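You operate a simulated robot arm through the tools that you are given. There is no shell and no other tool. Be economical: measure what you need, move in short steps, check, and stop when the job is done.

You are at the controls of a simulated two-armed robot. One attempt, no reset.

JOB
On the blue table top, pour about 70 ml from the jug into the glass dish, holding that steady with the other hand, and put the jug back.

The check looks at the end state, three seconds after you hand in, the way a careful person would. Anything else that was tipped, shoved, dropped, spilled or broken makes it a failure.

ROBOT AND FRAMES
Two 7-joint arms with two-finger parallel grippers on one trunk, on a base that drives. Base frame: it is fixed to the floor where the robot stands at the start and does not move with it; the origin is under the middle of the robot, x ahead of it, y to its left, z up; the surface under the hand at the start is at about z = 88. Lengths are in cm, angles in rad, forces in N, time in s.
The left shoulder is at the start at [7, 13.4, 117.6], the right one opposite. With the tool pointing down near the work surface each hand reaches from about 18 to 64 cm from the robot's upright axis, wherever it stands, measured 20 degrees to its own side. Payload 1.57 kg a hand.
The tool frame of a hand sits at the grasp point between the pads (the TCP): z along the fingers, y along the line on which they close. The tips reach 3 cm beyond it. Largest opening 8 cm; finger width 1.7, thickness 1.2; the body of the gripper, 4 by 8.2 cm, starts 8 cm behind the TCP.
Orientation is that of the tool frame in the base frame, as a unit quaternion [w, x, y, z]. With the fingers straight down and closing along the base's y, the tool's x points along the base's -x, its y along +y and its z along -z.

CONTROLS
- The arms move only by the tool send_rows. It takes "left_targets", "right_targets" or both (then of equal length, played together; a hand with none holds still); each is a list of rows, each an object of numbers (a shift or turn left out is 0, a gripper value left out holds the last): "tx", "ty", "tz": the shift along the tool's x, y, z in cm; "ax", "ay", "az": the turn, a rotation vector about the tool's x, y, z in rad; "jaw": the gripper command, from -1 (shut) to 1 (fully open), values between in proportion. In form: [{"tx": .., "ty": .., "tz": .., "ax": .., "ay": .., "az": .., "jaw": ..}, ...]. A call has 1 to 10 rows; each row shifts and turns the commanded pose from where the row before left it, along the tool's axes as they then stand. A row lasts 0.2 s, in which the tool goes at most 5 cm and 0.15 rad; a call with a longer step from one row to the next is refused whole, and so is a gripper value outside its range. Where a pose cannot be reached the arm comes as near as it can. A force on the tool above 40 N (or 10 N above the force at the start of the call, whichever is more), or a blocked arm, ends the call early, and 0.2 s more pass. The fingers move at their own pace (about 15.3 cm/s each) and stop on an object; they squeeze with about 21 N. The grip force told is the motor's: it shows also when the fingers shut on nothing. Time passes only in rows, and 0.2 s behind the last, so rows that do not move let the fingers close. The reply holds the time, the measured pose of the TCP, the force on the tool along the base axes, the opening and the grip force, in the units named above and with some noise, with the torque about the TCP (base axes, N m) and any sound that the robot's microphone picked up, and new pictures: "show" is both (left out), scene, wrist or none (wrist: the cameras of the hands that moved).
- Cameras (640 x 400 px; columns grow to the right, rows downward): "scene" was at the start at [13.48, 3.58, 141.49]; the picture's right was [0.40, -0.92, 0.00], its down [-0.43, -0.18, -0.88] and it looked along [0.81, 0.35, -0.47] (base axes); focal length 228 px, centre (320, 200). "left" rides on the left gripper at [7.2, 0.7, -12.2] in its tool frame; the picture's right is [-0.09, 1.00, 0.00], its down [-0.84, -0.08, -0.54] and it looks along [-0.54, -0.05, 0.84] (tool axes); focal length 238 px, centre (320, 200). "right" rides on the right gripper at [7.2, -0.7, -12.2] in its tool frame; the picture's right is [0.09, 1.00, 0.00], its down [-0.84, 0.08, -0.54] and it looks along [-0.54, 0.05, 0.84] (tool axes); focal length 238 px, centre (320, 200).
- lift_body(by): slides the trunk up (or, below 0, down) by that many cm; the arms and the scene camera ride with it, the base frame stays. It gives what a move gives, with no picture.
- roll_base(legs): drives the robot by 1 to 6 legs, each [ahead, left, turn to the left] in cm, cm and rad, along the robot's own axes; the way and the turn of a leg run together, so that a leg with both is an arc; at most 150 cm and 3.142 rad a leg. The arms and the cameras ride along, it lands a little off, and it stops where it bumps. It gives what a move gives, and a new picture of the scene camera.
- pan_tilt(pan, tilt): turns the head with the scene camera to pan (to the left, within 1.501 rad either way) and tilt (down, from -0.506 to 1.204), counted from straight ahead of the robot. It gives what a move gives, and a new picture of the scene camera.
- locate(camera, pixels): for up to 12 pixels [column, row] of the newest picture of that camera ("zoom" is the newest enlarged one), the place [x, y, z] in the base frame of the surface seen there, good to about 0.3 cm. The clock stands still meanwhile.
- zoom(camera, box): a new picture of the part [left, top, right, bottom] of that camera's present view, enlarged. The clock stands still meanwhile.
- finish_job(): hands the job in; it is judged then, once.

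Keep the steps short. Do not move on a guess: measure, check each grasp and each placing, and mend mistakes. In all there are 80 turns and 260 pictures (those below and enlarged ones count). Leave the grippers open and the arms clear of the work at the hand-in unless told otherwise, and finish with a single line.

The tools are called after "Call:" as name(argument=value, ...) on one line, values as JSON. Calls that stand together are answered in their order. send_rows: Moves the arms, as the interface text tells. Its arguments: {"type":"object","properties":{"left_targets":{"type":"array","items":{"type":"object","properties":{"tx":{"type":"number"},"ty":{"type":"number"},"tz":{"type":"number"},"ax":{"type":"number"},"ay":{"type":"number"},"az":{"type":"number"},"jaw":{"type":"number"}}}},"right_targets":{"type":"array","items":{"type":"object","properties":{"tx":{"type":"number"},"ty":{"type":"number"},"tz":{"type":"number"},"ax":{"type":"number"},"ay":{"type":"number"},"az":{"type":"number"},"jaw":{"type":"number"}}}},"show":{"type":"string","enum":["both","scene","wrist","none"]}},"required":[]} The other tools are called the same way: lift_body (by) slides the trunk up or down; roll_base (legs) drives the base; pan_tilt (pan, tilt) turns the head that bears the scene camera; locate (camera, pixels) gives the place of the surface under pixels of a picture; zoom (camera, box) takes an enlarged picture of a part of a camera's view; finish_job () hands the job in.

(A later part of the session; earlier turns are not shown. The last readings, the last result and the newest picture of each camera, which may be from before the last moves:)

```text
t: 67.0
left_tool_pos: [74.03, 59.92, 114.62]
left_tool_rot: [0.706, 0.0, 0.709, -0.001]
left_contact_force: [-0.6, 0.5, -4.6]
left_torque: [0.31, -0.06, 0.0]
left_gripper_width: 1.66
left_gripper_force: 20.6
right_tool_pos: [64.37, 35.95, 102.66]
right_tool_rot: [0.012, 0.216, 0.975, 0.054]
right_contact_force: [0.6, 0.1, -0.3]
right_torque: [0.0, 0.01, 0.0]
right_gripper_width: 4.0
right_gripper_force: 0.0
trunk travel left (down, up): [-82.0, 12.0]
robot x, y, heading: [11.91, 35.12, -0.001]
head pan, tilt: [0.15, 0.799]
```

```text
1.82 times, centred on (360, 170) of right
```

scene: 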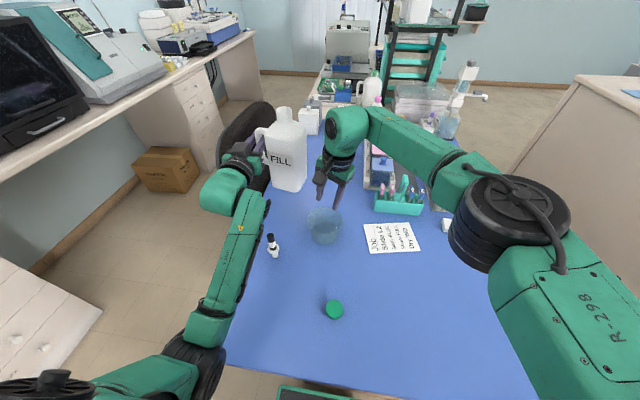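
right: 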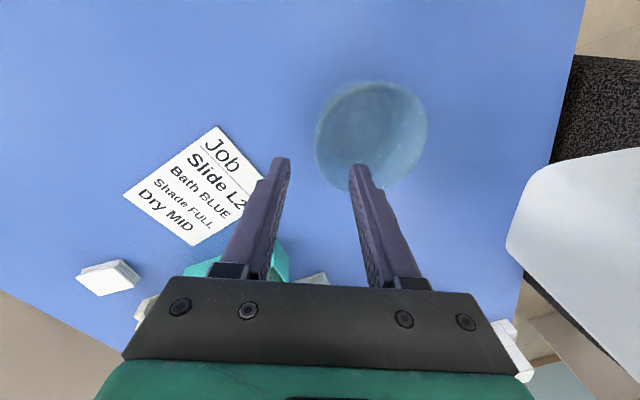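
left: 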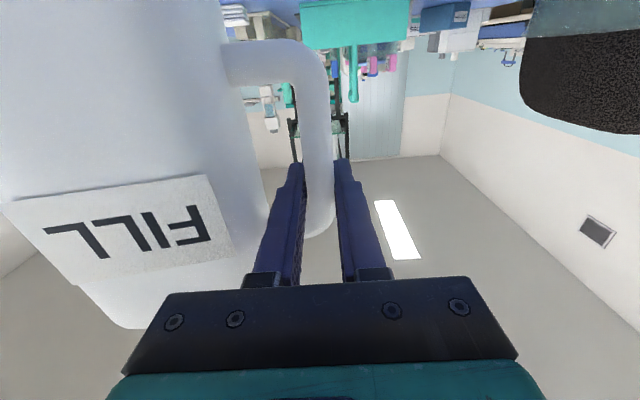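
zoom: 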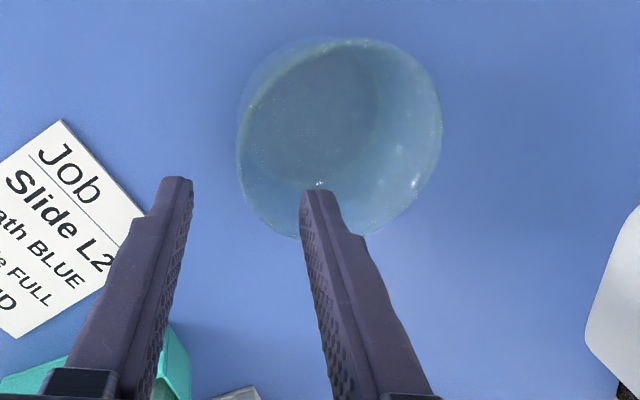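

The rim's edge is about 0.4 cm outside the finger axis. I'll shift by that and descend.

Call:
send_rows(right_targets=[{"ty": -0.4}, {"tz": 2.5}, {"tz": 2.5}, {"tz": 1.5}, {"tz": 1.5}, {}], show="wrist")

Call:
zoom(camera="right", box=[220, 60, 500, 280])

```text
t: 68.4
left_tool_pos: [73.96, 59.62, 114.8]
left_tool_rot: [0.705, 0.0, 0.709, 0.001]
left_contact_force: [0.3, 0.8, -4.5]
left_torque: [0.34, -0.03, 0.01]
left_gripper_width: 1.66
left_gripper_force: 21.2
right_tool_pos: [64.58, 36.33, 94.6]
right_tool_rot: [0.012, 0.216, 0.975, 0.056]
right_contact_force: [0.6, -0.3, -0.2]
right_torque: [0.0, 0.02, 0.03]
right_gripper_width: 4.02
right_gripper_force: 0.0
trunk travel left (down, up): [-82.0, 12.0]
robot x, y, heading: [11.84, 34.88, 0.002]
head pan, tilt: [0.15, 0.799]
```

right: 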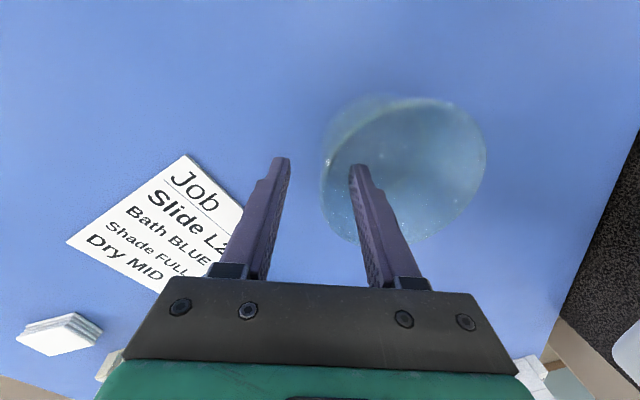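

```text
1.82 times, centred on (360, 170) of right
```

zoom: 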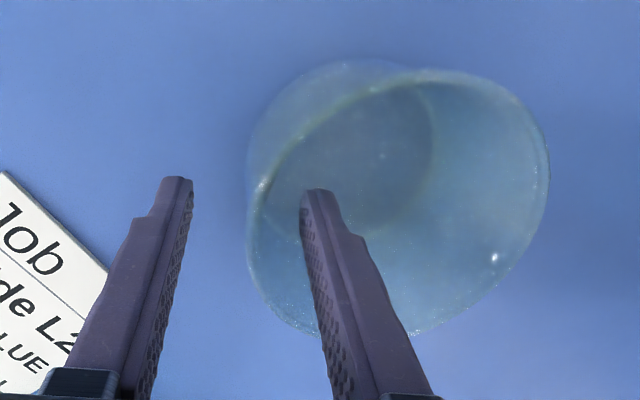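

The wall lines up with the finger axis (column ≈248). I'll close gradually.

Call:
send_rows(right_targets=[{"jaw": -0.4}, {"jaw": -0.6}, {"jaw": -0.75}, {"jaw": -0.84}, {"jaw": -0.88}, {"jaw": -0.91}, {"jaw": -0.95}, {}, {}], show="wrist")

Call:
zoom(camera="right", box=[220, 60, 500, 280])

Call:
zoom(camera="scene", box=[285, 170, 365, 250])

```text
t: 70.4
left_tool_pos: [73.89, 59.68, 114.76]
left_tool_rot: [0.705, 0.001, 0.709, 0.0]
left_contact_force: [0.0, 0.3, -4.4]
left_torque: [0.29, -0.05, -0.03]
left_gripper_width: 1.66
left_gripper_force: 20.9
right_tool_pos: [64.52, 36.34, 94.65]
right_tool_rot: [0.012, 0.216, 0.975, 0.056]
right_contact_force: [-0.7, -0.7, 0.3]
right_torque: [0.17, 0.02, 0.07]
right_gripper_width: 0.41
right_gripper_force: 21.0
trunk travel left (down, up): [-82.0, 12.0]
robot x, y, heading: [11.55, 35.64, 0.0]
head pan, tilt: [0.15, 0.799]
```

right: 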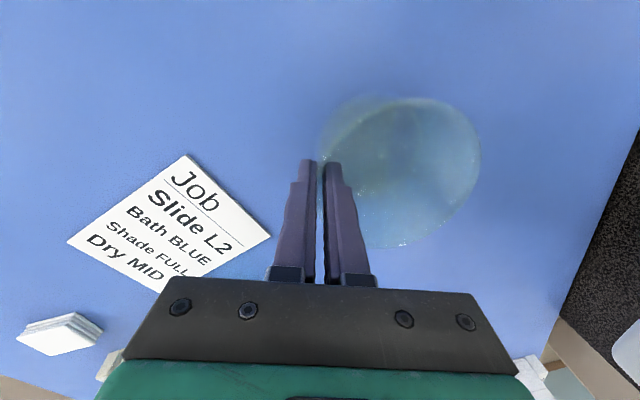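

```text
1.82 times, centred on (360, 170) of right
```

zoom: 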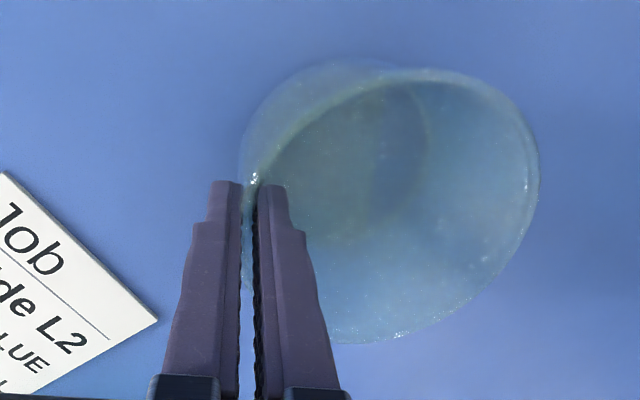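

```text
5.00 times, centred on (325, 210) of scene
```

zoom: 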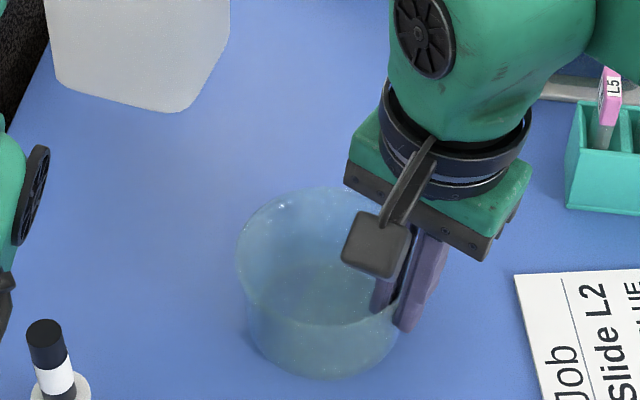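

The torque is now +0.17, so the best lean lies between the two tried. I'll turn it back about 0.025 rad and read again.

Call:
send_rows(right_targets=[{"ax": -0.015}, {"ax": -0.01}, {}], show="none")

Call:
send_rows(right_targets=[{}], show="wrist")

Call:
zoom(camera="scene", box=[285, 170, 365, 250])

```text
t: 71.2
left_tool_pos: [74.02, 59.72, 114.71]
left_tool_rot: [0.705, 0.001, 0.709, 0.0]
left_contact_force: [0.7, 0.2, -4.7]
left_torque: [0.31, -0.06, -0.04]
left_gripper_width: 1.69
left_gripper_force: 20.6
right_tool_pos: [64.66, 36.34, 94.67]
right_tool_rot: [0.015, 0.216, 0.974, 0.068]
right_contact_force: [0.7, -0.7, -0.2]
right_torque: [-0.04, 0.03, 0.0]
right_gripper_width: 0.41
right_gripper_force: 21.1
trunk travel left (down, up): [-82.0, 12.0]
robot x, y, heading: [11.74, 35.26, -0.004]
head pan, tilt: [0.15, 0.799]
```

```text
t: 71.6
left_tool_pos: [73.99, 59.64, 114.69]
left_tool_rot: [0.705, 0.001, 0.71, 0.0]
left_contact_force: [0.2, -0.1, -4.5]
left_torque: [0.35, -0.02, -0.02]
left_gripper_width: 1.68
left_gripper_force: 21.0
right_tool_pos: [64.65, 36.36, 94.63]
right_tool_rot: [0.014, 0.217, 0.974, 0.067]
right_contact_force: [-0.4, -0.1, -0.3]
right_torque: [-0.06, 0.06, 0.02]
right_gripper_width: 0.43
right_gripper_force: 21.2
trunk travel left (down, up): [-82.0, 12.0]
robot x, y, heading: [11.77, 35.36, 0.004]
head pan, tilt: [0.15, 0.799]
```

right: 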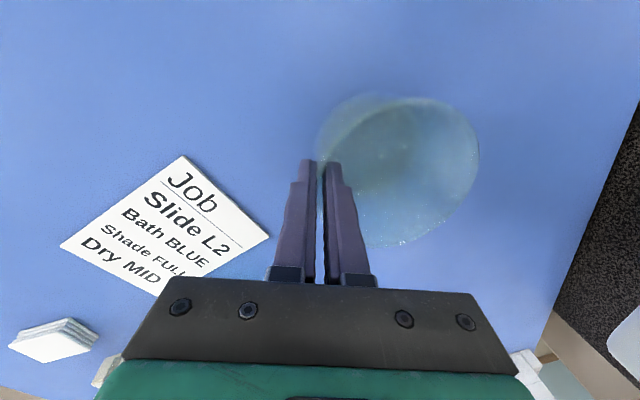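

```text
5.00 times, centred on (325, 210) of scene
```

zoom: 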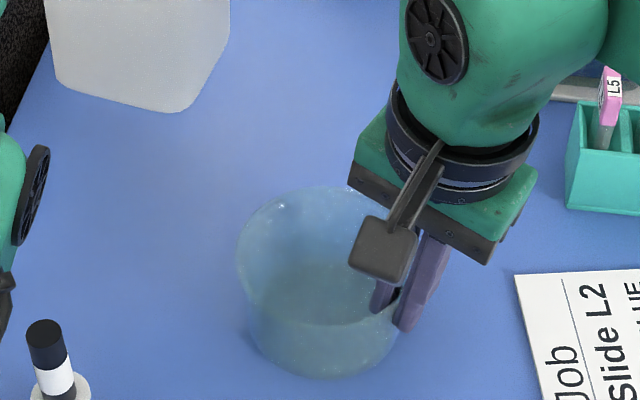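

The dish is held flat at 21 N with only residual torque; its centre is at ≈(66.7,40.9). For the jug, I'll move the left hand back to x≈67.9, raise it to z≈117, and start rolling to about 35°.

Call:
send_rows(left_targets=[{"tz": -2, "tx": -0.8}, {"tz": -2, "tx": -0.8}, {"tz": -2.1, "tx": -0.8}, {"az": 0.1}, {"az": 0.12}, {"az": 0.13}, {"az": 0.13}, {"az": 0.12}, {}], show="scene")

Call:
zoom(camera="scene", box=[220, 90, 380, 250])

```text
t: 73.6
left_tool_pos: [67.77, 59.73, 117.26]
left_tool_rot: [0.674, 0.21, 0.677, 0.209]
left_contact_force: [0.8, 0.0, -3.9]
left_torque: [0.09, -0.05, 0.01]
left_gripper_width: 1.67
left_gripper_force: 21.0
right_tool_pos: [64.63, 36.22, 94.58]
right_tool_rot: [0.015, 0.216, 0.974, 0.069]
right_contact_force: [-0.6, -0.2, 0.2]
right_torque: [-0.08, 0.05, 0.02]
right_gripper_width: 0.44
right_gripper_force: 20.8
trunk travel left (down, up): [-82.0, 12.0]
robot x, y, heading: [11.92, 35.18, -0.0]
head pan, tilt: [0.15, 0.799]
```

scene: 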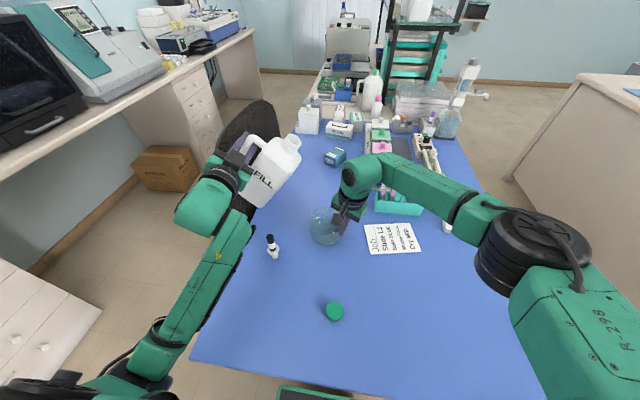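

```text
2.50 times, centred on (300, 170) of scene
```

zoom: 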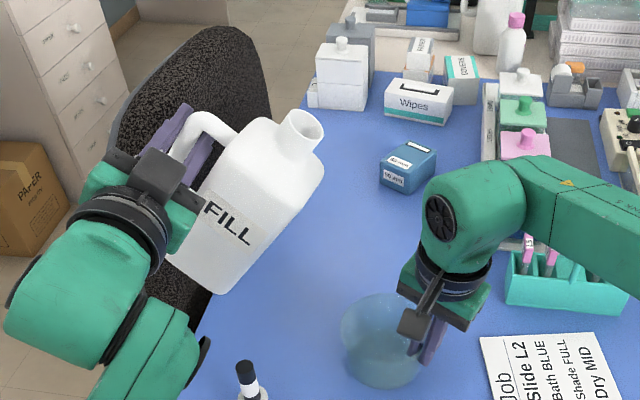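

The jug tilts cleanly with the grip unchanged. I'll continue to about 75° while moving the mouth over the dish.

Call:
send_rows(left_targets=[{"az": 0.12, "ty": -1.04, "tx": -0.31}, {"az": 0.12, "ty": -0.99, "tx": -0.43}, {"az": 0.12, "ty": -0.93, "tx": -0.55}, {"az": 0.12, "ty": -0.86, "tx": -0.65}, {"az": 0.12, "ty": -0.78, "tx": -0.75}, {"az": 0.12, "ty": -0.68, "tx": -0.84}, {}], show="scene")

Call:
zoom(camera="scene", box=[220, 110, 380, 270])

```text
t: 75.2
left_tool_pos: [68.06, 53.43, 115.22]
left_tool_rot: [0.557, 0.436, 0.559, 0.433]
left_contact_force: [-0.2, 0.7, -4.6]
left_torque: [-0.1, -0.05, 0.0]
left_gripper_width: 1.64
left_gripper_force: 21.0
right_tool_pos: [64.62, 36.31, 94.57]
right_tool_rot: [0.015, 0.216, 0.974, 0.068]
right_contact_force: [-0.8, 0.2, -0.8]
right_torque: [-0.07, 0.05, 0.04]
right_gripper_width: 0.4
right_gripper_force: 20.7
trunk travel left (down, up): [-82.0, 12.0]
robot x, y, heading: [11.98, 35.39, -0.006]
head pan, tilt: [0.15, 0.799]
```

scene: 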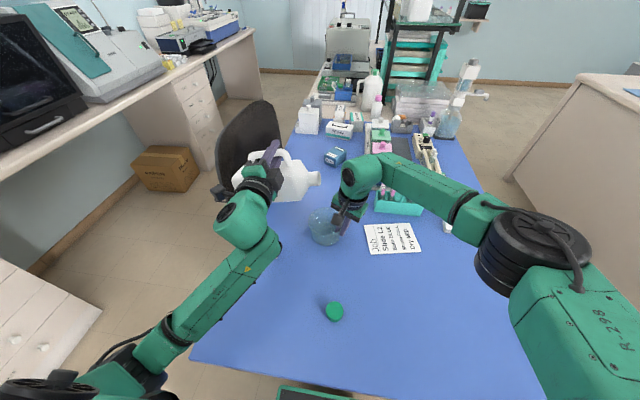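

```text
2.50 times, centred on (300, 190) of scene
```

zoom: 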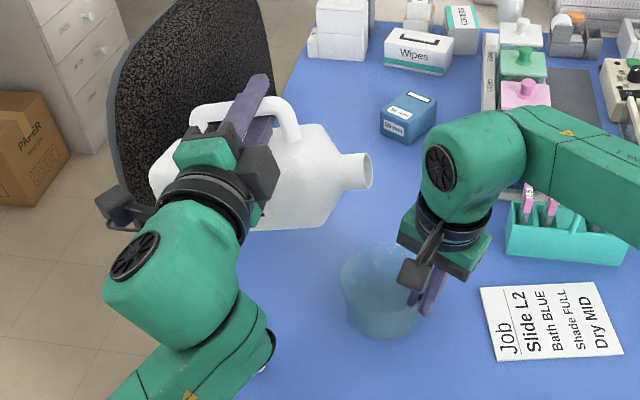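

At 75° nothing has flowed. I'll check where the mouth lip is relative to the dish.

Call:
locate(camera="zoom", pixels=[[366, 157], [368, 172], [362, 187], [330, 215], [270, 225], [352, 260], [380, 245], [437, 270], [445, 190]])

```text
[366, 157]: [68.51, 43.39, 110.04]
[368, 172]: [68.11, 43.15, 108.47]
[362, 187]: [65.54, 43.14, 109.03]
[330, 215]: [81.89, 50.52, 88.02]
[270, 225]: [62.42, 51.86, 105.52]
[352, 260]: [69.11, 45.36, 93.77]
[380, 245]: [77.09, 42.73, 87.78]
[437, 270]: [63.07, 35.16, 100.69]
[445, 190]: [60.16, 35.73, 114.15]
```

Mouth at x≈67, y≈43.2, which is over the dish. I'll lower it and roll to 90°, holding the lip at y≈42.8.

Call:
send_rows(left_targets=[{"az": 0.05, "ty": -1.3, "tx": -0.1}, {"az": 0.05, "ty": -1.3, "tx": -0.16}, {"az": 0.05, "ty": -1.29, "tx": -0.21}, {"az": 0.05, "ty": -1.27, "tx": -0.27}, {"az": 0.05, "ty": -1.26, "tx": -0.33}, {}, {}], show="scene")

Call:
zoom(camera="scene", box=[250, 150, 370, 270])

```text
t: 76.8
left_tool_pos: [67.93, 51.45, 108.84]
left_tool_rot: [0.499, 0.502, 0.501, 0.498]
left_contact_force: [0.3, 0.1, -4.0]
left_torque: [-0.13, -0.02, 0.01]
left_gripper_width: 1.68
left_gripper_force: 20.9
right_tool_pos: [64.64, 36.3, 94.56]
right_tool_rot: [0.015, 0.215, 0.974, 0.068]
right_contact_force: [0.1, -0.4, 0.2]
right_torque: [-0.09, 0.04, 0.0]
right_gripper_width: 0.41
right_gripper_force: 20.8
trunk travel left (down, up): [-82.0, 12.0]
robot x, y, heading: [11.82, 35.1, -0.007]
head pan, tilt: [0.15, 0.799]
```

scene: 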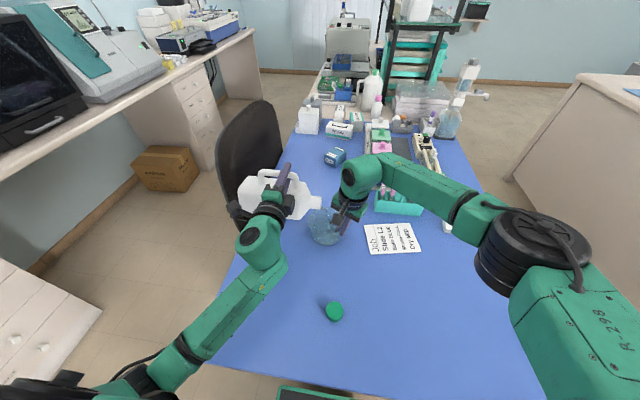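

```text
3.33 times, centred on (310, 210) of scene
```

zoom: 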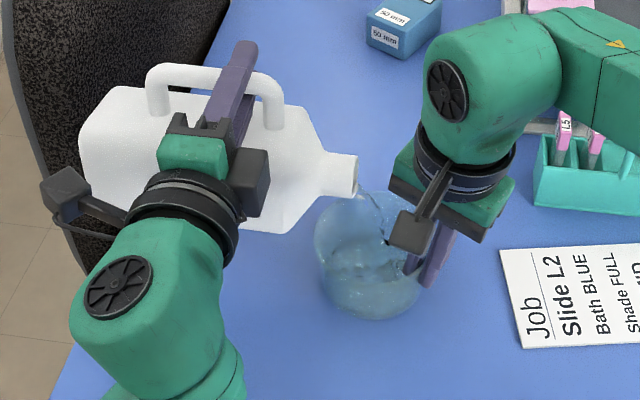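

Water is already flowing. The clock is stopped, so I'll look closely at the dish before going on.

Call:
zoom(camera="scene", box=[300, 200, 350, 250])

Call:
locate(camera="zoom", pixels=[[200, 160], [250, 200], [300, 230], [250, 260], [300, 300], [350, 280], [300, 350], [200, 200], [300, 180], [380, 230]])

```text
8.00 times, centred on (325, 225) of scene
```

zoom: 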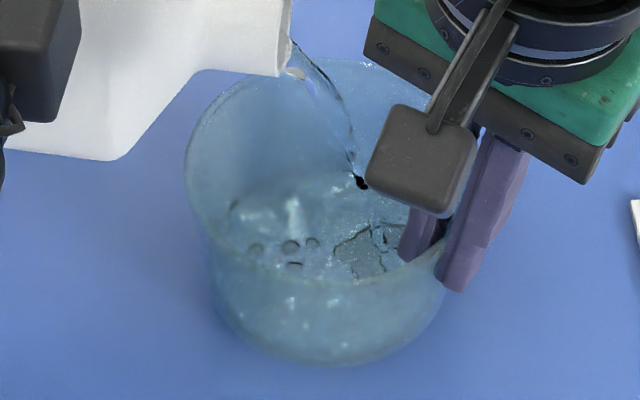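

```text
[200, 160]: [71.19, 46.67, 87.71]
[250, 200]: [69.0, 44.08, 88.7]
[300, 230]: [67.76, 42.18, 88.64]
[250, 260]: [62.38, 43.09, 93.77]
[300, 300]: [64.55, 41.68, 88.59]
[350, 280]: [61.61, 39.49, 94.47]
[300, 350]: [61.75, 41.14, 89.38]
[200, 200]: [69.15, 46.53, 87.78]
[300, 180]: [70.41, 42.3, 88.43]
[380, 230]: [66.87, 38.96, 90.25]
```

The film in the dish is still thin (z≈88.6, floor about 88.3). I'll hold for 0.4 s and look again.

Call:
send_rows(left_targets=[{}], show="none")

Call:
zoom(camera="scene", box=[300, 200, 350, 250])

Call:
locate(camera="zoom", pixels=[[250, 200], [270, 215], [300, 230], [320, 250], [290, 200], [300, 180], [240, 215], [280, 240], [310, 210], [260, 190]])

```text
t: 77.2
left_tool_pos: [67.8, 51.5, 109.05]
left_tool_rot: [0.499, 0.502, 0.501, 0.498]
left_contact_force: [-0.9, -0.3, -4.8]
left_torque: [-0.12, -0.01, -0.02]
left_gripper_width: 1.65
left_gripper_force: 20.8
right_tool_pos: [64.58, 36.34, 94.63]
right_tool_rot: [0.015, 0.216, 0.974, 0.068]
right_contact_force: [0.9, 0.4, 0.5]
right_torque: [-0.08, 0.05, 0.04]
right_gripper_width: 0.42
right_gripper_force: 21.1
trunk travel left (down, up): [-82.0, 12.0]
robot x, y, heading: [12.18, 35.09, 0.002]
head pan, tilt: [0.15, 0.799]
```

```text
8.00 times, centred on (325, 225) of scene
```

zoom: 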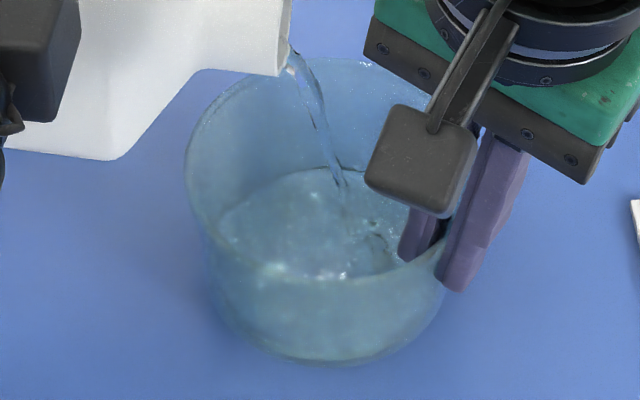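

```text
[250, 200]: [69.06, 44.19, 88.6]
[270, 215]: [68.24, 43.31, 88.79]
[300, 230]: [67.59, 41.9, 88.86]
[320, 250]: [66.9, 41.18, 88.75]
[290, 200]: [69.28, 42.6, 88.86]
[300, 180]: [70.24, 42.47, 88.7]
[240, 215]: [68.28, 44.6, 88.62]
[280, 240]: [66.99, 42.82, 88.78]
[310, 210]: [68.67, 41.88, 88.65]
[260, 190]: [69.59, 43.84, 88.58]
```

A clean, slow stream lands inside the dish; the level is about 88.73. I'll hold a bit longer and measure again.

Call:
send_rows(left_targets=[{}, {}, {}], show="none")

Call:
zoom(camera="scene", box=[300, 200, 350, 250])

Call:
locate(camera="zoom", pixels=[[250, 200], [270, 215], [300, 230], [320, 250], [290, 200], [300, 180], [240, 215], [280, 240], [310, 210], [260, 190]])

```text
t: 78.0
left_tool_pos: [67.84, 51.53, 109.06]
left_tool_rot: [0.499, 0.502, 0.501, 0.498]
left_contact_force: [-0.4, -0.8, -5.2]
left_torque: [-0.14, -0.03, -0.01]
left_gripper_width: 1.68
left_gripper_force: 20.9
right_tool_pos: [64.54, 36.39, 94.58]
right_tool_rot: [0.015, 0.216, 0.974, 0.068]
right_contact_force: [-0.7, 0.6, 0.2]
right_torque: [-0.09, 0.03, 0.02]
right_gripper_width: 0.44
right_gripper_force: 20.3
trunk travel left (down, up): [-82.0, 12.0]
robot x, y, heading: [12.09, 35.29, -0.004]
head pan, tilt: [0.15, 0.799]
```

```text
8.00 times, centred on (325, 225) of scene
```

zoom: 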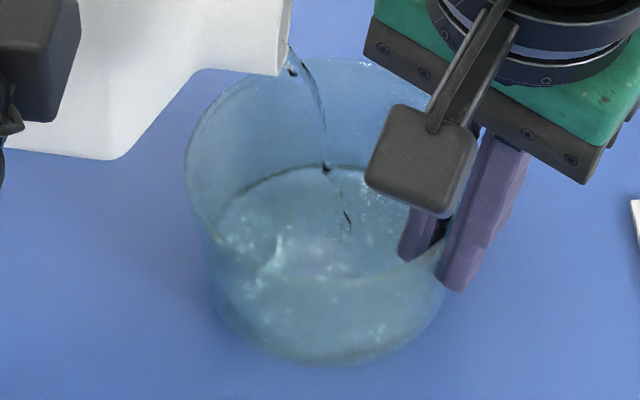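

```text
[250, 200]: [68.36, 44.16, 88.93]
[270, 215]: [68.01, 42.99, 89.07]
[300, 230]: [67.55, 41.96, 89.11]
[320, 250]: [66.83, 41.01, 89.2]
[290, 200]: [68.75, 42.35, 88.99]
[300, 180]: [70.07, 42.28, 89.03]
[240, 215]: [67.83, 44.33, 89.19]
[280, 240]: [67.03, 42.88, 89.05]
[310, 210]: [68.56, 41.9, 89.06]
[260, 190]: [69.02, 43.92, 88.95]
```

Level 89.06, rising about 0.33 cm in 0.8 s, so I estimate roughly 35 ml so far. The stream is thinning. I'll continue for another second.

Call:
send_rows(left_targets=[{}, {}, {}, {}], show="none")

Call:
zoom(camera="scene", box=[300, 200, 350, 250])

Call:
locate(camera="zoom", pixels=[[250, 200], [270, 215], [300, 230], [320, 250], [290, 200], [300, 180], [240, 215], [280, 240], [310, 210], [260, 190]])

```text
t: 79.0
left_tool_pos: [67.77, 51.52, 108.97]
left_tool_rot: [0.499, 0.501, 0.501, 0.499]
left_contact_force: [-0.1, -0.5, -4.9]
left_torque: [-0.14, 0.01, 0.02]
left_gripper_width: 1.65
left_gripper_force: 21.6
right_tool_pos: [64.57, 36.31, 94.59]
right_tool_rot: [0.014, 0.216, 0.974, 0.068]
right_contact_force: [0.2, -0.5, 0.3]
right_torque: [-0.11, 0.0, -0.05]
right_gripper_width: 0.4
right_gripper_force: 21.0
trunk travel left (down, up): [-82.0, 12.0]
robot x, y, heading: [11.88, 35.12, -0.002]
head pan, tilt: [0.15, 0.799]
```

```text
8.00 times, centred on (325, 225) of scene
```

zoom: 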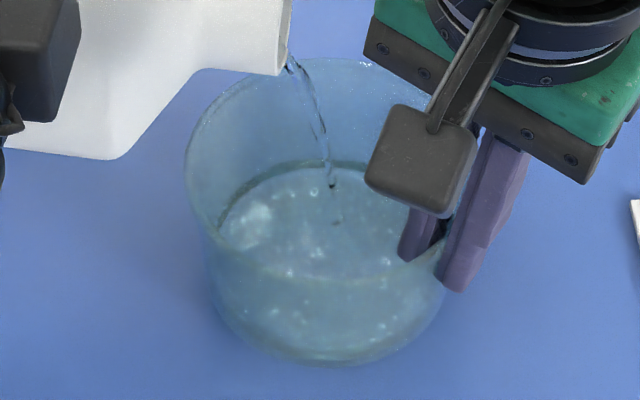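

```text
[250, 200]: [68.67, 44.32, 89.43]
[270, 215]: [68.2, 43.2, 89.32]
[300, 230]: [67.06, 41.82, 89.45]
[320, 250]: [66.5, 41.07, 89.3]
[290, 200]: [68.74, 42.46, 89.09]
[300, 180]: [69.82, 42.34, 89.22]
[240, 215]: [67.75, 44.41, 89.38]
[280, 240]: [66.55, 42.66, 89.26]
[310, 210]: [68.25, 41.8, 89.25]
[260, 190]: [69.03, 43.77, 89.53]
```

Level ≈89.32, about 47 ml by my estimate. I'll hold 0.4 s more, then roll back to stop the stream, so the jug can be weighed before topping up.

Call:
send_rows(left_targets=[{}, {}, {"az": -0.084, "ty": 2.1, "tx": 0.5}, {"az": -0.083, "ty": 2.1, "tx": 0.35}, {"az": -0.083, "ty": 2.1, "tx": 0.2}, {"az": -0.12, "ty": 0.68, "tx": 0.84}, {"az": -0.12, "ty": 0.78, "tx": 0.75}, {}, {}], show="scene")

Call:
zoom(camera="scene", box=[300, 200, 350, 250])

Call:
locate(camera="zoom", pixels=[[250, 200], [270, 215], [300, 230], [320, 250], [290, 200], [300, 180], [240, 215], [280, 240], [310, 210], [260, 190]])

```text
t: 81.0
left_tool_pos: [67.86, 55.0, 116.17]
left_tool_rot: [0.606, 0.365, 0.607, 0.362]
left_contact_force: [0.2, 0.3, -3.9]
left_torque: [-0.07, -0.02, -0.03]
left_gripper_width: 1.62
left_gripper_force: 21.2
right_tool_pos: [64.49, 36.38, 94.64]
right_tool_rot: [0.015, 0.215, 0.974, 0.068]
right_contact_force: [-0.4, 0.1, 0.6]
right_torque: [-0.11, 0.07, 0.01]
right_gripper_width: 0.41
right_gripper_force: 20.6
trunk travel left (down, up): [-82.0, 12.0]
robot x, y, heading: [12.1, 35.39, 0.001]
head pan, tilt: [0.15, 0.799]
```

scene: 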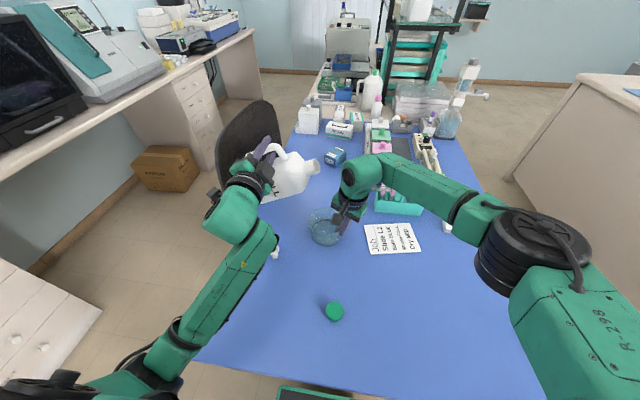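

```text
8.00 times, centred on (325, 225) of scene
```

zoom: 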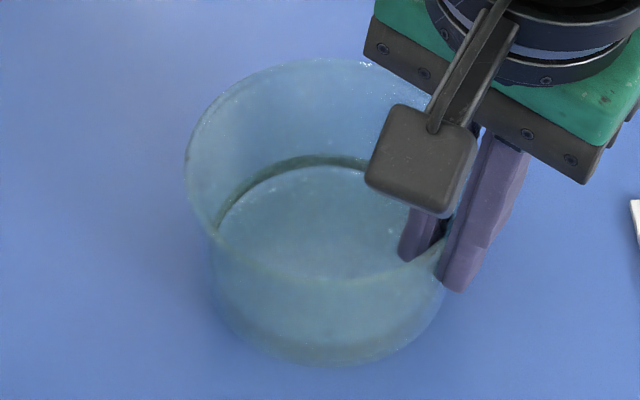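

```text
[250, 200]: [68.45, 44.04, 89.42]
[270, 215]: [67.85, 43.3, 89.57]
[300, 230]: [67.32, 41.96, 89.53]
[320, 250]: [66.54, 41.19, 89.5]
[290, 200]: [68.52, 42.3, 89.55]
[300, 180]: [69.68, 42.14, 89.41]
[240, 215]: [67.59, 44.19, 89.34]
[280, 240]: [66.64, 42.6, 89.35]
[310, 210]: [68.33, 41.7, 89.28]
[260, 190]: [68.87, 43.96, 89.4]
```

No spill, and the dish holds still water at z≈89.44. Rolling the jug upright to weigh it.

Call:
send_rows(left_targets=[{"az": -0.12, "ty": 0.86, "tx": 0.65}, {"az": -0.12, "ty": 0.93, "tx": 0.55}, {"az": -0.12, "ty": 0.99, "tx": 0.43}, {"az": -0.12, "ty": 1.04, "tx": 0.31}, {"az": -0.12}, {"az": -0.12}, {"az": -0.12}, {"az": -0.12}, {"az": -0.12}, {}], show="none")

Call:
send_rows(left_targets=[{}, {}, {}], show="none")

Call:
send_rows(left_targets=[{}], show="none")

Call:
send_rows(left_targets=[{}], show="none")

Call:
send_rows(left_targets=[{}], show="none")

Call:
send_rows(left_targets=[{}], show="none")

Call:
send_rows(left_targets=[{}], show="none")

Call:
send_rows(left_targets=[{}], show="none")

Call:
send_rows(left_targets=[{}], show="none")

Call:
send_rows(left_targets=[{}], show="none")

Call:
send_rows(left_targets=[{}], show="none")

Call:
send_rows(left_targets=[{}], show="none")

Call:
send_rows(left_targets=[{}], show="none")

Call:
send_rows(left_targets=[{}], show="none")

Call:
send_rows(left_targets=[{}], show="none")

Call:
send_rows(left_targets=[{}], show="none")

Call:
locate(camera="scene", pixels=[[316, 225], [320, 229], [322, 224], [325, 229], [327, 225], [321, 232], [324, 234], [318, 228], [323, 222], [328, 228]])

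```text
t: 83.2
left_tool_pos: [67.85, 58.85, 117.89]
left_tool_rot: [0.705, -0.001, 0.709, 0.0]
left_contact_force: [0.3, 0.9, -3.5]
left_torque: [0.28, 0.01, 0.01]
left_gripper_width: 1.66
left_gripper_force: 20.6
right_tool_pos: [64.54, 36.34, 94.72]
right_tool_rot: [0.016, 0.216, 0.974, 0.068]
right_contact_force: [0.3, -0.7, -0.1]
right_torque: [-0.11, 0.02, -0.03]
right_gripper_width: 0.44
right_gripper_force: 21.0
trunk travel left (down, up): [-82.0, 12.0]
robot x, y, heading: [11.33, 35.14, 0.003]
head pan, tilt: [0.15, 0.799]
```

```text
t: 84.0
left_tool_pos: [67.87, 58.85, 117.9]
left_tool_rot: [0.705, 0.0, 0.709, 0.0]
left_contact_force: [0.5, 0.1, -3.5]
left_torque: [0.27, -0.01, -0.03]
left_gripper_width: 1.67
left_gripper_force: 20.4
right_tool_pos: [64.49, 36.32, 94.77]
right_tool_rot: [0.016, 0.216, 0.974, 0.068]
right_contact_force: [0.0, -0.4, -0.6]
right_torque: [-0.09, 0.02, 0.0]
right_gripper_width: 0.45
right_gripper_force: 21.4
trunk travel left (down, up): [-82.0, 12.0]
robot x, y, heading: [11.86, 35.37, -0.005]
head pan, tilt: [0.15, 0.799]
```

```text
t: 84.4
left_tool_pos: [67.97, 58.89, 117.89]
left_tool_rot: [0.706, 0.001, 0.709, -0.001]
left_contact_force: [0.1, -1.3, -3.8]
left_torque: [0.26, -0.01, 0.0]
left_gripper_width: 1.65
left_gripper_force: 21.0
right_tool_pos: [64.54, 36.31, 94.67]
right_tool_rot: [0.015, 0.216, 0.974, 0.067]
right_contact_force: [-0.8, -0.3, -1.2]
right_torque: [-0.12, 0.04, -0.04]
right_gripper_width: 0.41
right_gripper_force: 20.6
trunk travel left (down, up): [-82.0, 12.0]
robot x, y, heading: [11.87, 35.41, -0.003]
head pan, tilt: [0.15, 0.799]
```

```text
t: 84.8
left_tool_pos: [67.95, 58.88, 117.82]
left_tool_rot: [0.705, 0.0, 0.709, 0.0]
left_contact_force: [-0.2, 0.5, -3.0]
left_torque: [0.28, -0.02, -0.01]
left_gripper_width: 1.68
left_gripper_force: 21.2
right_tool_pos: [64.53, 36.34, 94.58]
right_tool_rot: [0.015, 0.215, 0.974, 0.068]
right_contact_force: [-0.3, -0.2, -0.9]
right_torque: [-0.12, 0.05, 0.02]
right_gripper_width: 0.41
right_gripper_force: 21.6
trunk travel left (down, up): [-82.0, 12.0]
robot x, y, heading: [11.76, 35.29, -0.009]
head pan, tilt: [0.15, 0.799]
```

```text
t: 85.2
left_tool_pos: [67.92, 58.91, 118.01]
left_tool_rot: [0.705, 0.001, 0.709, -0.001]
left_contact_force: [0.4, 1.1, -4.5]
left_torque: [0.3, -0.02, 0.02]
left_gripper_width: 1.65
left_gripper_force: 21.1
right_tool_pos: [64.61, 36.38, 94.67]
right_tool_rot: [0.015, 0.215, 0.974, 0.068]
right_contact_force: [0.3, 0.2, 0.0]
right_torque: [-0.09, 0.02, -0.05]
right_gripper_width: 0.43
right_gripper_force: 21.2
trunk travel left (down, up): [-82.0, 12.0]
robot x, y, heading: [12.16, 35.23, -0.002]
head pan, tilt: [0.15, 0.799]
```

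```text
t: 85.6
left_tool_pos: [67.84, 58.9, 117.8]
left_tool_rot: [0.705, 0.001, 0.709, 0.0]
left_contact_force: [-0.4, 0.8, -4.4]
left_torque: [0.3, -0.02, 0.03]
left_gripper_width: 1.66
left_gripper_force: 21.2
right_tool_pos: [64.46, 36.29, 94.59]
right_tool_rot: [0.016, 0.215, 0.974, 0.068]
right_contact_force: [-0.1, -0.7, 0.6]
right_torque: [-0.07, 0.06, -0.02]
right_gripper_width: 0.45
right_gripper_force: 20.9
trunk travel left (down, up): [-82.0, 12.0]
robot x, y, heading: [11.68, 35.56, 0.0]
head pan, tilt: [0.15, 0.799]
```

```text
t: 86.0
left_tool_pos: [67.99, 58.97, 117.95]
left_tool_rot: [0.706, 0.001, 0.709, -0.001]
left_contact_force: [0.2, 0.3, -3.7]
left_torque: [0.31, -0.05, 0.02]
left_gripper_width: 1.65
left_gripper_force: 20.9
right_tool_pos: [64.63, 36.27, 94.68]
right_tool_rot: [0.015, 0.215, 0.974, 0.068]
right_contact_force: [1.0, 1.1, -0.9]
right_torque: [-0.05, 0.04, 0.03]
right_gripper_width: 0.42
right_gripper_force: 20.8
trunk travel left (down, up): [-82.0, 12.0]
robot x, y, heading: [12.06, 35.3, -0.001]
head pan, tilt: [0.15, 0.799]
```

```text
t: 86.4
left_tool_pos: [67.86, 58.85, 117.8]
left_tool_rot: [0.705, 0.0, 0.709, 0.0]
left_contact_force: [0.4, 0.2, -3.1]
left_torque: [0.28, -0.02, 0.01]
left_gripper_width: 1.65
left_gripper_force: 21.5
right_tool_pos: [64.62, 36.41, 94.6]
right_tool_rot: [0.014, 0.215, 0.974, 0.068]
right_contact_force: [-0.3, -0.2, 0.6]
right_torque: [-0.1, -0.01, 0.0]
right_gripper_width: 0.45
right_gripper_force: 20.9
trunk travel left (down, up): [-82.0, 12.0]
robot x, y, heading: [12.43, 35.28, -0.005]
head pan, tilt: [0.15, 0.799]
```

```text
t: 86.8
left_tool_pos: [67.96, 58.92, 117.84]
left_tool_rot: [0.705, 0.0, 0.709, 0.0]
left_contact_force: [0.6, -1.0, -3.7]
left_torque: [0.25, -0.03, -0.03]
left_gripper_width: 1.66
left_gripper_force: 21.6
right_tool_pos: [64.61, 36.19, 94.63]
right_tool_rot: [0.015, 0.216, 0.974, 0.068]
right_contact_force: [0.3, 0.3, 1.1]
right_torque: [-0.08, 0.05, 0.0]
right_gripper_width: 0.41
right_gripper_force: 21.2
trunk travel left (down, up): [-82.0, 12.0]
robot x, y, heading: [11.93, 35.3, -0.004]
head pan, tilt: [0.15, 0.799]
```

```text
t: 87.2
left_tool_pos: [67.9, 58.97, 117.96]
left_tool_rot: [0.705, 0.0, 0.709, 0.0]
left_contact_force: [0.0, 0.0, -4.4]
left_torque: [0.3, -0.01, 0.02]
left_gripper_width: 1.66
left_gripper_force: 21.0
right_tool_pos: [64.53, 36.19, 94.65]
right_tool_rot: [0.015, 0.216, 0.974, 0.069]
right_contact_force: [0.0, 0.4, -0.3]
right_torque: [-0.08, 0.03, -0.05]
right_gripper_width: 0.43
right_gripper_force: 21.1
trunk travel left (down, up): [-82.0, 12.0]
robot x, y, heading: [11.86, 35.32, 0.001]
head pan, tilt: [0.15, 0.799]
```

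```text
t: 87.6
left_tool_pos: [67.89, 58.86, 117.9]
left_tool_rot: [0.706, 0.001, 0.709, -0.001]
left_contact_force: [0.9, -0.2, -3.3]
left_torque: [0.24, -0.06, 0.01]
left_gripper_width: 1.66
left_gripper_force: 21.3
right_tool_pos: [64.69, 36.33, 94.59]
right_tool_rot: [0.015, 0.216, 0.974, 0.068]
right_contact_force: [0.3, 0.4, -0.6]
right_torque: [-0.09, 0.01, 0.02]
right_gripper_width: 0.41
right_gripper_force: 21.7
trunk travel left (down, up): [-82.0, 12.0]
robot x, y, heading: [11.99, 35.11, -0.004]
head pan, tilt: [0.15, 0.799]
```

```text
t: 88.0
left_tool_pos: [67.95, 58.95, 117.86]
left_tool_rot: [0.705, 0.001, 0.709, 0.0]
left_contact_force: [-0.9, -0.2, -4.5]
left_torque: [0.3, -0.05, -0.01]
left_gripper_width: 1.66
left_gripper_force: 21.1
right_tool_pos: [64.62, 36.34, 94.66]
right_tool_rot: [0.014, 0.216, 0.974, 0.068]
right_contact_force: [0.2, -0.3, 0.4]
right_torque: [-0.09, 0.06, 0.01]
right_gripper_width: 0.43
right_gripper_force: 21.2
trunk travel left (down, up): [-82.0, 12.0]
robot x, y, heading: [12.12, 35.05, -0.001]
head pan, tilt: [0.15, 0.799]
```

```text
t: 88.4
left_tool_pos: [67.99, 58.94, 117.93]
left_tool_rot: [0.705, 0.0, 0.71, 0.0]
left_contact_force: [0.0, 0.1, -3.5]
left_torque: [0.29, -0.03, 0.02]
left_gripper_width: 1.69
left_gripper_force: 21.1
right_tool_pos: [64.57, 36.33, 94.61]
right_tool_rot: [0.014, 0.216, 0.974, 0.067]
right_contact_force: [0.6, -0.4, 0.7]
right_torque: [-0.09, 0.0, -0.04]
right_gripper_width: 0.44
right_gripper_force: 20.9
trunk travel left (down, up): [-82.0, 12.0]
robot x, y, heading: [11.97, 35.23, -0.002]
head pan, tilt: [0.15, 0.799]
```

```text
t: 88.8
left_tool_pos: [68.0, 58.86, 117.9]
left_tool_rot: [0.705, 0.0, 0.709, 0.0]
left_contact_force: [-0.5, 0.0, -3.9]
left_torque: [0.27, -0.05, 0.05]
left_gripper_width: 1.66
left_gripper_force: 21.4
right_tool_pos: [64.5, 36.27, 94.74]
right_tool_rot: [0.015, 0.216, 0.974, 0.067]
right_contact_force: [-0.5, 0.4, 0.3]
right_torque: [-0.12, -0.02, -0.04]
right_gripper_width: 0.46
right_gripper_force: 21.2
trunk travel left (down, up): [-82.0, 12.0]
robot x, y, heading: [12.11, 35.41, -0.003]
head pan, tilt: [0.15, 0.799]
```

```text
t: 89.2
left_tool_pos: [67.97, 58.96, 117.84]
left_tool_rot: [0.705, 0.0, 0.71, 0.0]
left_contact_force: [0.1, -0.5, -3.7]
left_torque: [0.3, -0.02, -0.01]
left_gripper_width: 1.65
left_gripper_force: 21.7
right_tool_pos: [64.47, 36.35, 94.66]
right_tool_rot: [0.015, 0.216, 0.974, 0.069]
right_contact_force: [0.1, -0.6, 0.2]
right_torque: [-0.1, 0.04, -0.01]
right_gripper_width: 0.42
right_gripper_force: 21.4
trunk travel left (down, up): [-82.0, 12.0]
robot x, y, heading: [12.03, 34.97, 0.004]
head pan, tilt: [0.15, 0.799]
```

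```text
t: 89.6
left_tool_pos: [67.91, 58.91, 117.77]
left_tool_rot: [0.706, 0.001, 0.709, -0.001]
left_contact_force: [-0.3, -0.3, -3.4]
left_torque: [0.25, -0.05, 0.0]
left_gripper_width: 1.66
left_gripper_force: 21.4
right_tool_pos: [64.57, 36.33, 94.62]
right_tool_rot: [0.015, 0.216, 0.974, 0.068]
right_contact_force: [0.1, 0.2, -0.7]
right_torque: [-0.1, 0.02, 0.02]
right_gripper_width: 0.41
right_gripper_force: 21.0
trunk travel left (down, up): [-82.0, 12.0]
robot x, y, heading: [11.86, 34.99, -0.002]
head pan, tilt: [0.15, 0.799]
```

```text
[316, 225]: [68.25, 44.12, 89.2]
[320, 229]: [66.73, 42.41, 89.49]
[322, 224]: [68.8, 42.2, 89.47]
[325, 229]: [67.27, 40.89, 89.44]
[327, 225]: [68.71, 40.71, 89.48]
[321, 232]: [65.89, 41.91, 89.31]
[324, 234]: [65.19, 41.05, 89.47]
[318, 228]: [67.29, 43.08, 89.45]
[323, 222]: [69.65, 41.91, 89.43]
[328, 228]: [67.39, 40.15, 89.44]
```

Averages now: 3.74 N against 4.48 before (≈75±14 ml) and 0.28 N·m against 0.32 (≈56±9 ml). The level gives about 55–60 ml. Combined that's about 60 ml, so I'll top up roughly 10 ml. First I'll roll back along the same path to 75°.

Call:
send_rows(left_targets=[{"az": 0.1, "ty": 0.9, "tx": 0.6}, {"az": 0.12}, {"az": 0.13}, {"az": 0.13}, {"az": 0.12}, {"az": 0.12, "ty": -1.04, "tx": -0.31}, {"az": 0.12, "ty": -0.99, "tx": -0.43}, {"az": 0.12, "ty": -0.93, "tx": -0.55}, {"az": 0.12, "ty": -0.86, "tx": -0.65}, {"az": 0.12, "ty": -0.78, "tx": -0.75}], show="none")

Call:
send_rows(left_targets=[{"az": 0.12, "ty": -0.68, "tx": -0.84}, {"az": 0.05, "ty": -1.3, "tx": -0.1}, {"az": 0.05, "ty": -1.3, "tx": -0.16}, {"az": 0.05, "ty": -1.29, "tx": -0.21}, {"az": 0.05, "ty": -1.27, "tx": -0.27}, {"az": 0.05, "ty": -1.26, "tx": -0.33}], show="scene")

Call:
zoom(camera="scene", box=[300, 200, 350, 250])

Call:
locate(camera="zoom", pixels=[[250, 200], [270, 215], [300, 230], [320, 250], [290, 200], [300, 180], [240, 215], [280, 240], [310, 210], [260, 190]])

```text
t: 91.8
left_tool_pos: [67.92, 54.62, 115.65]
left_tool_rot: [0.582, 0.402, 0.584, 0.398]
left_contact_force: [-0.5, -0.6, -3.7]
left_torque: [-0.13, -0.04, 0.01]
left_gripper_width: 1.66
left_gripper_force: 21.3
right_tool_pos: [64.55, 36.23, 94.52]
right_tool_rot: [0.015, 0.215, 0.974, 0.067]
right_contact_force: [0.5, 0.2, 0.2]
right_torque: [-0.08, 0.02, 0.01]
right_gripper_width: 0.45
right_gripper_force: 21.0
trunk travel left (down, up): [-82.0, 12.0]
robot x, y, heading: [12.06, 35.17, -0.001]
head pan, tilt: [0.15, 0.799]
```

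```text
t: 93.2
left_tool_pos: [67.89, 51.57, 109.21]
left_tool_rot: [0.499, 0.501, 0.501, 0.5]
left_contact_force: [0.5, 0.0, -3.1]
left_torque: [-0.14, 0.0, 0.0]
left_gripper_width: 1.67
left_gripper_force: 20.8
right_tool_pos: [64.57, 36.21, 94.71]
right_tool_rot: [0.014, 0.216, 0.974, 0.067]
right_contact_force: [0.3, -0.5, -0.8]
right_torque: [-0.1, -0.01, -0.01]
right_gripper_width: 0.41
right_gripper_force: 20.7
trunk travel left (down, up): [-82.0, 12.0]
robot x, y, heading: [12.44, 35.46, 0.001]
head pan, tilt: [0.15, 0.799]
```

scene: 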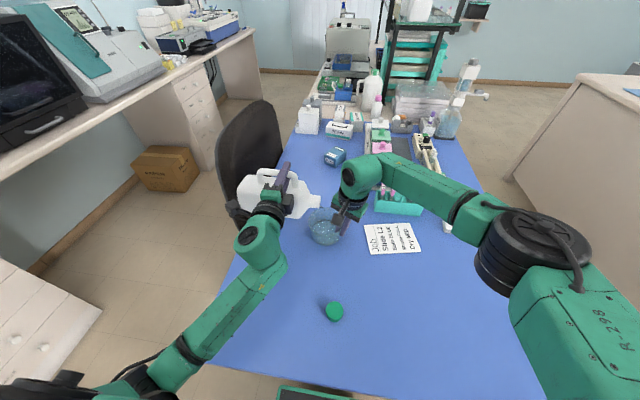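

```text
8.00 times, centred on (325, 225) of scene
```

zoom: 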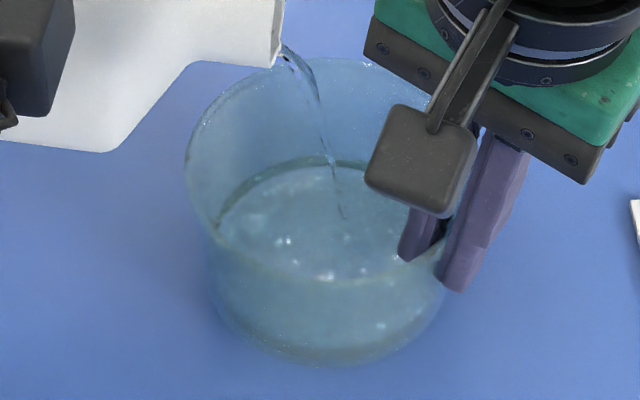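

```text
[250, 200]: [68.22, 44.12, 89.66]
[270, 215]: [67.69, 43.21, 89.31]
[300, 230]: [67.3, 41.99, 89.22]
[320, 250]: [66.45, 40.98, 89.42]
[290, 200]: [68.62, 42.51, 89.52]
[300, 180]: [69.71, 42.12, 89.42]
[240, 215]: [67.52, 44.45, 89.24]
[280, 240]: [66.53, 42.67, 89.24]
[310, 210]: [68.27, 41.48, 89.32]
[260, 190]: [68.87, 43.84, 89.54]
```

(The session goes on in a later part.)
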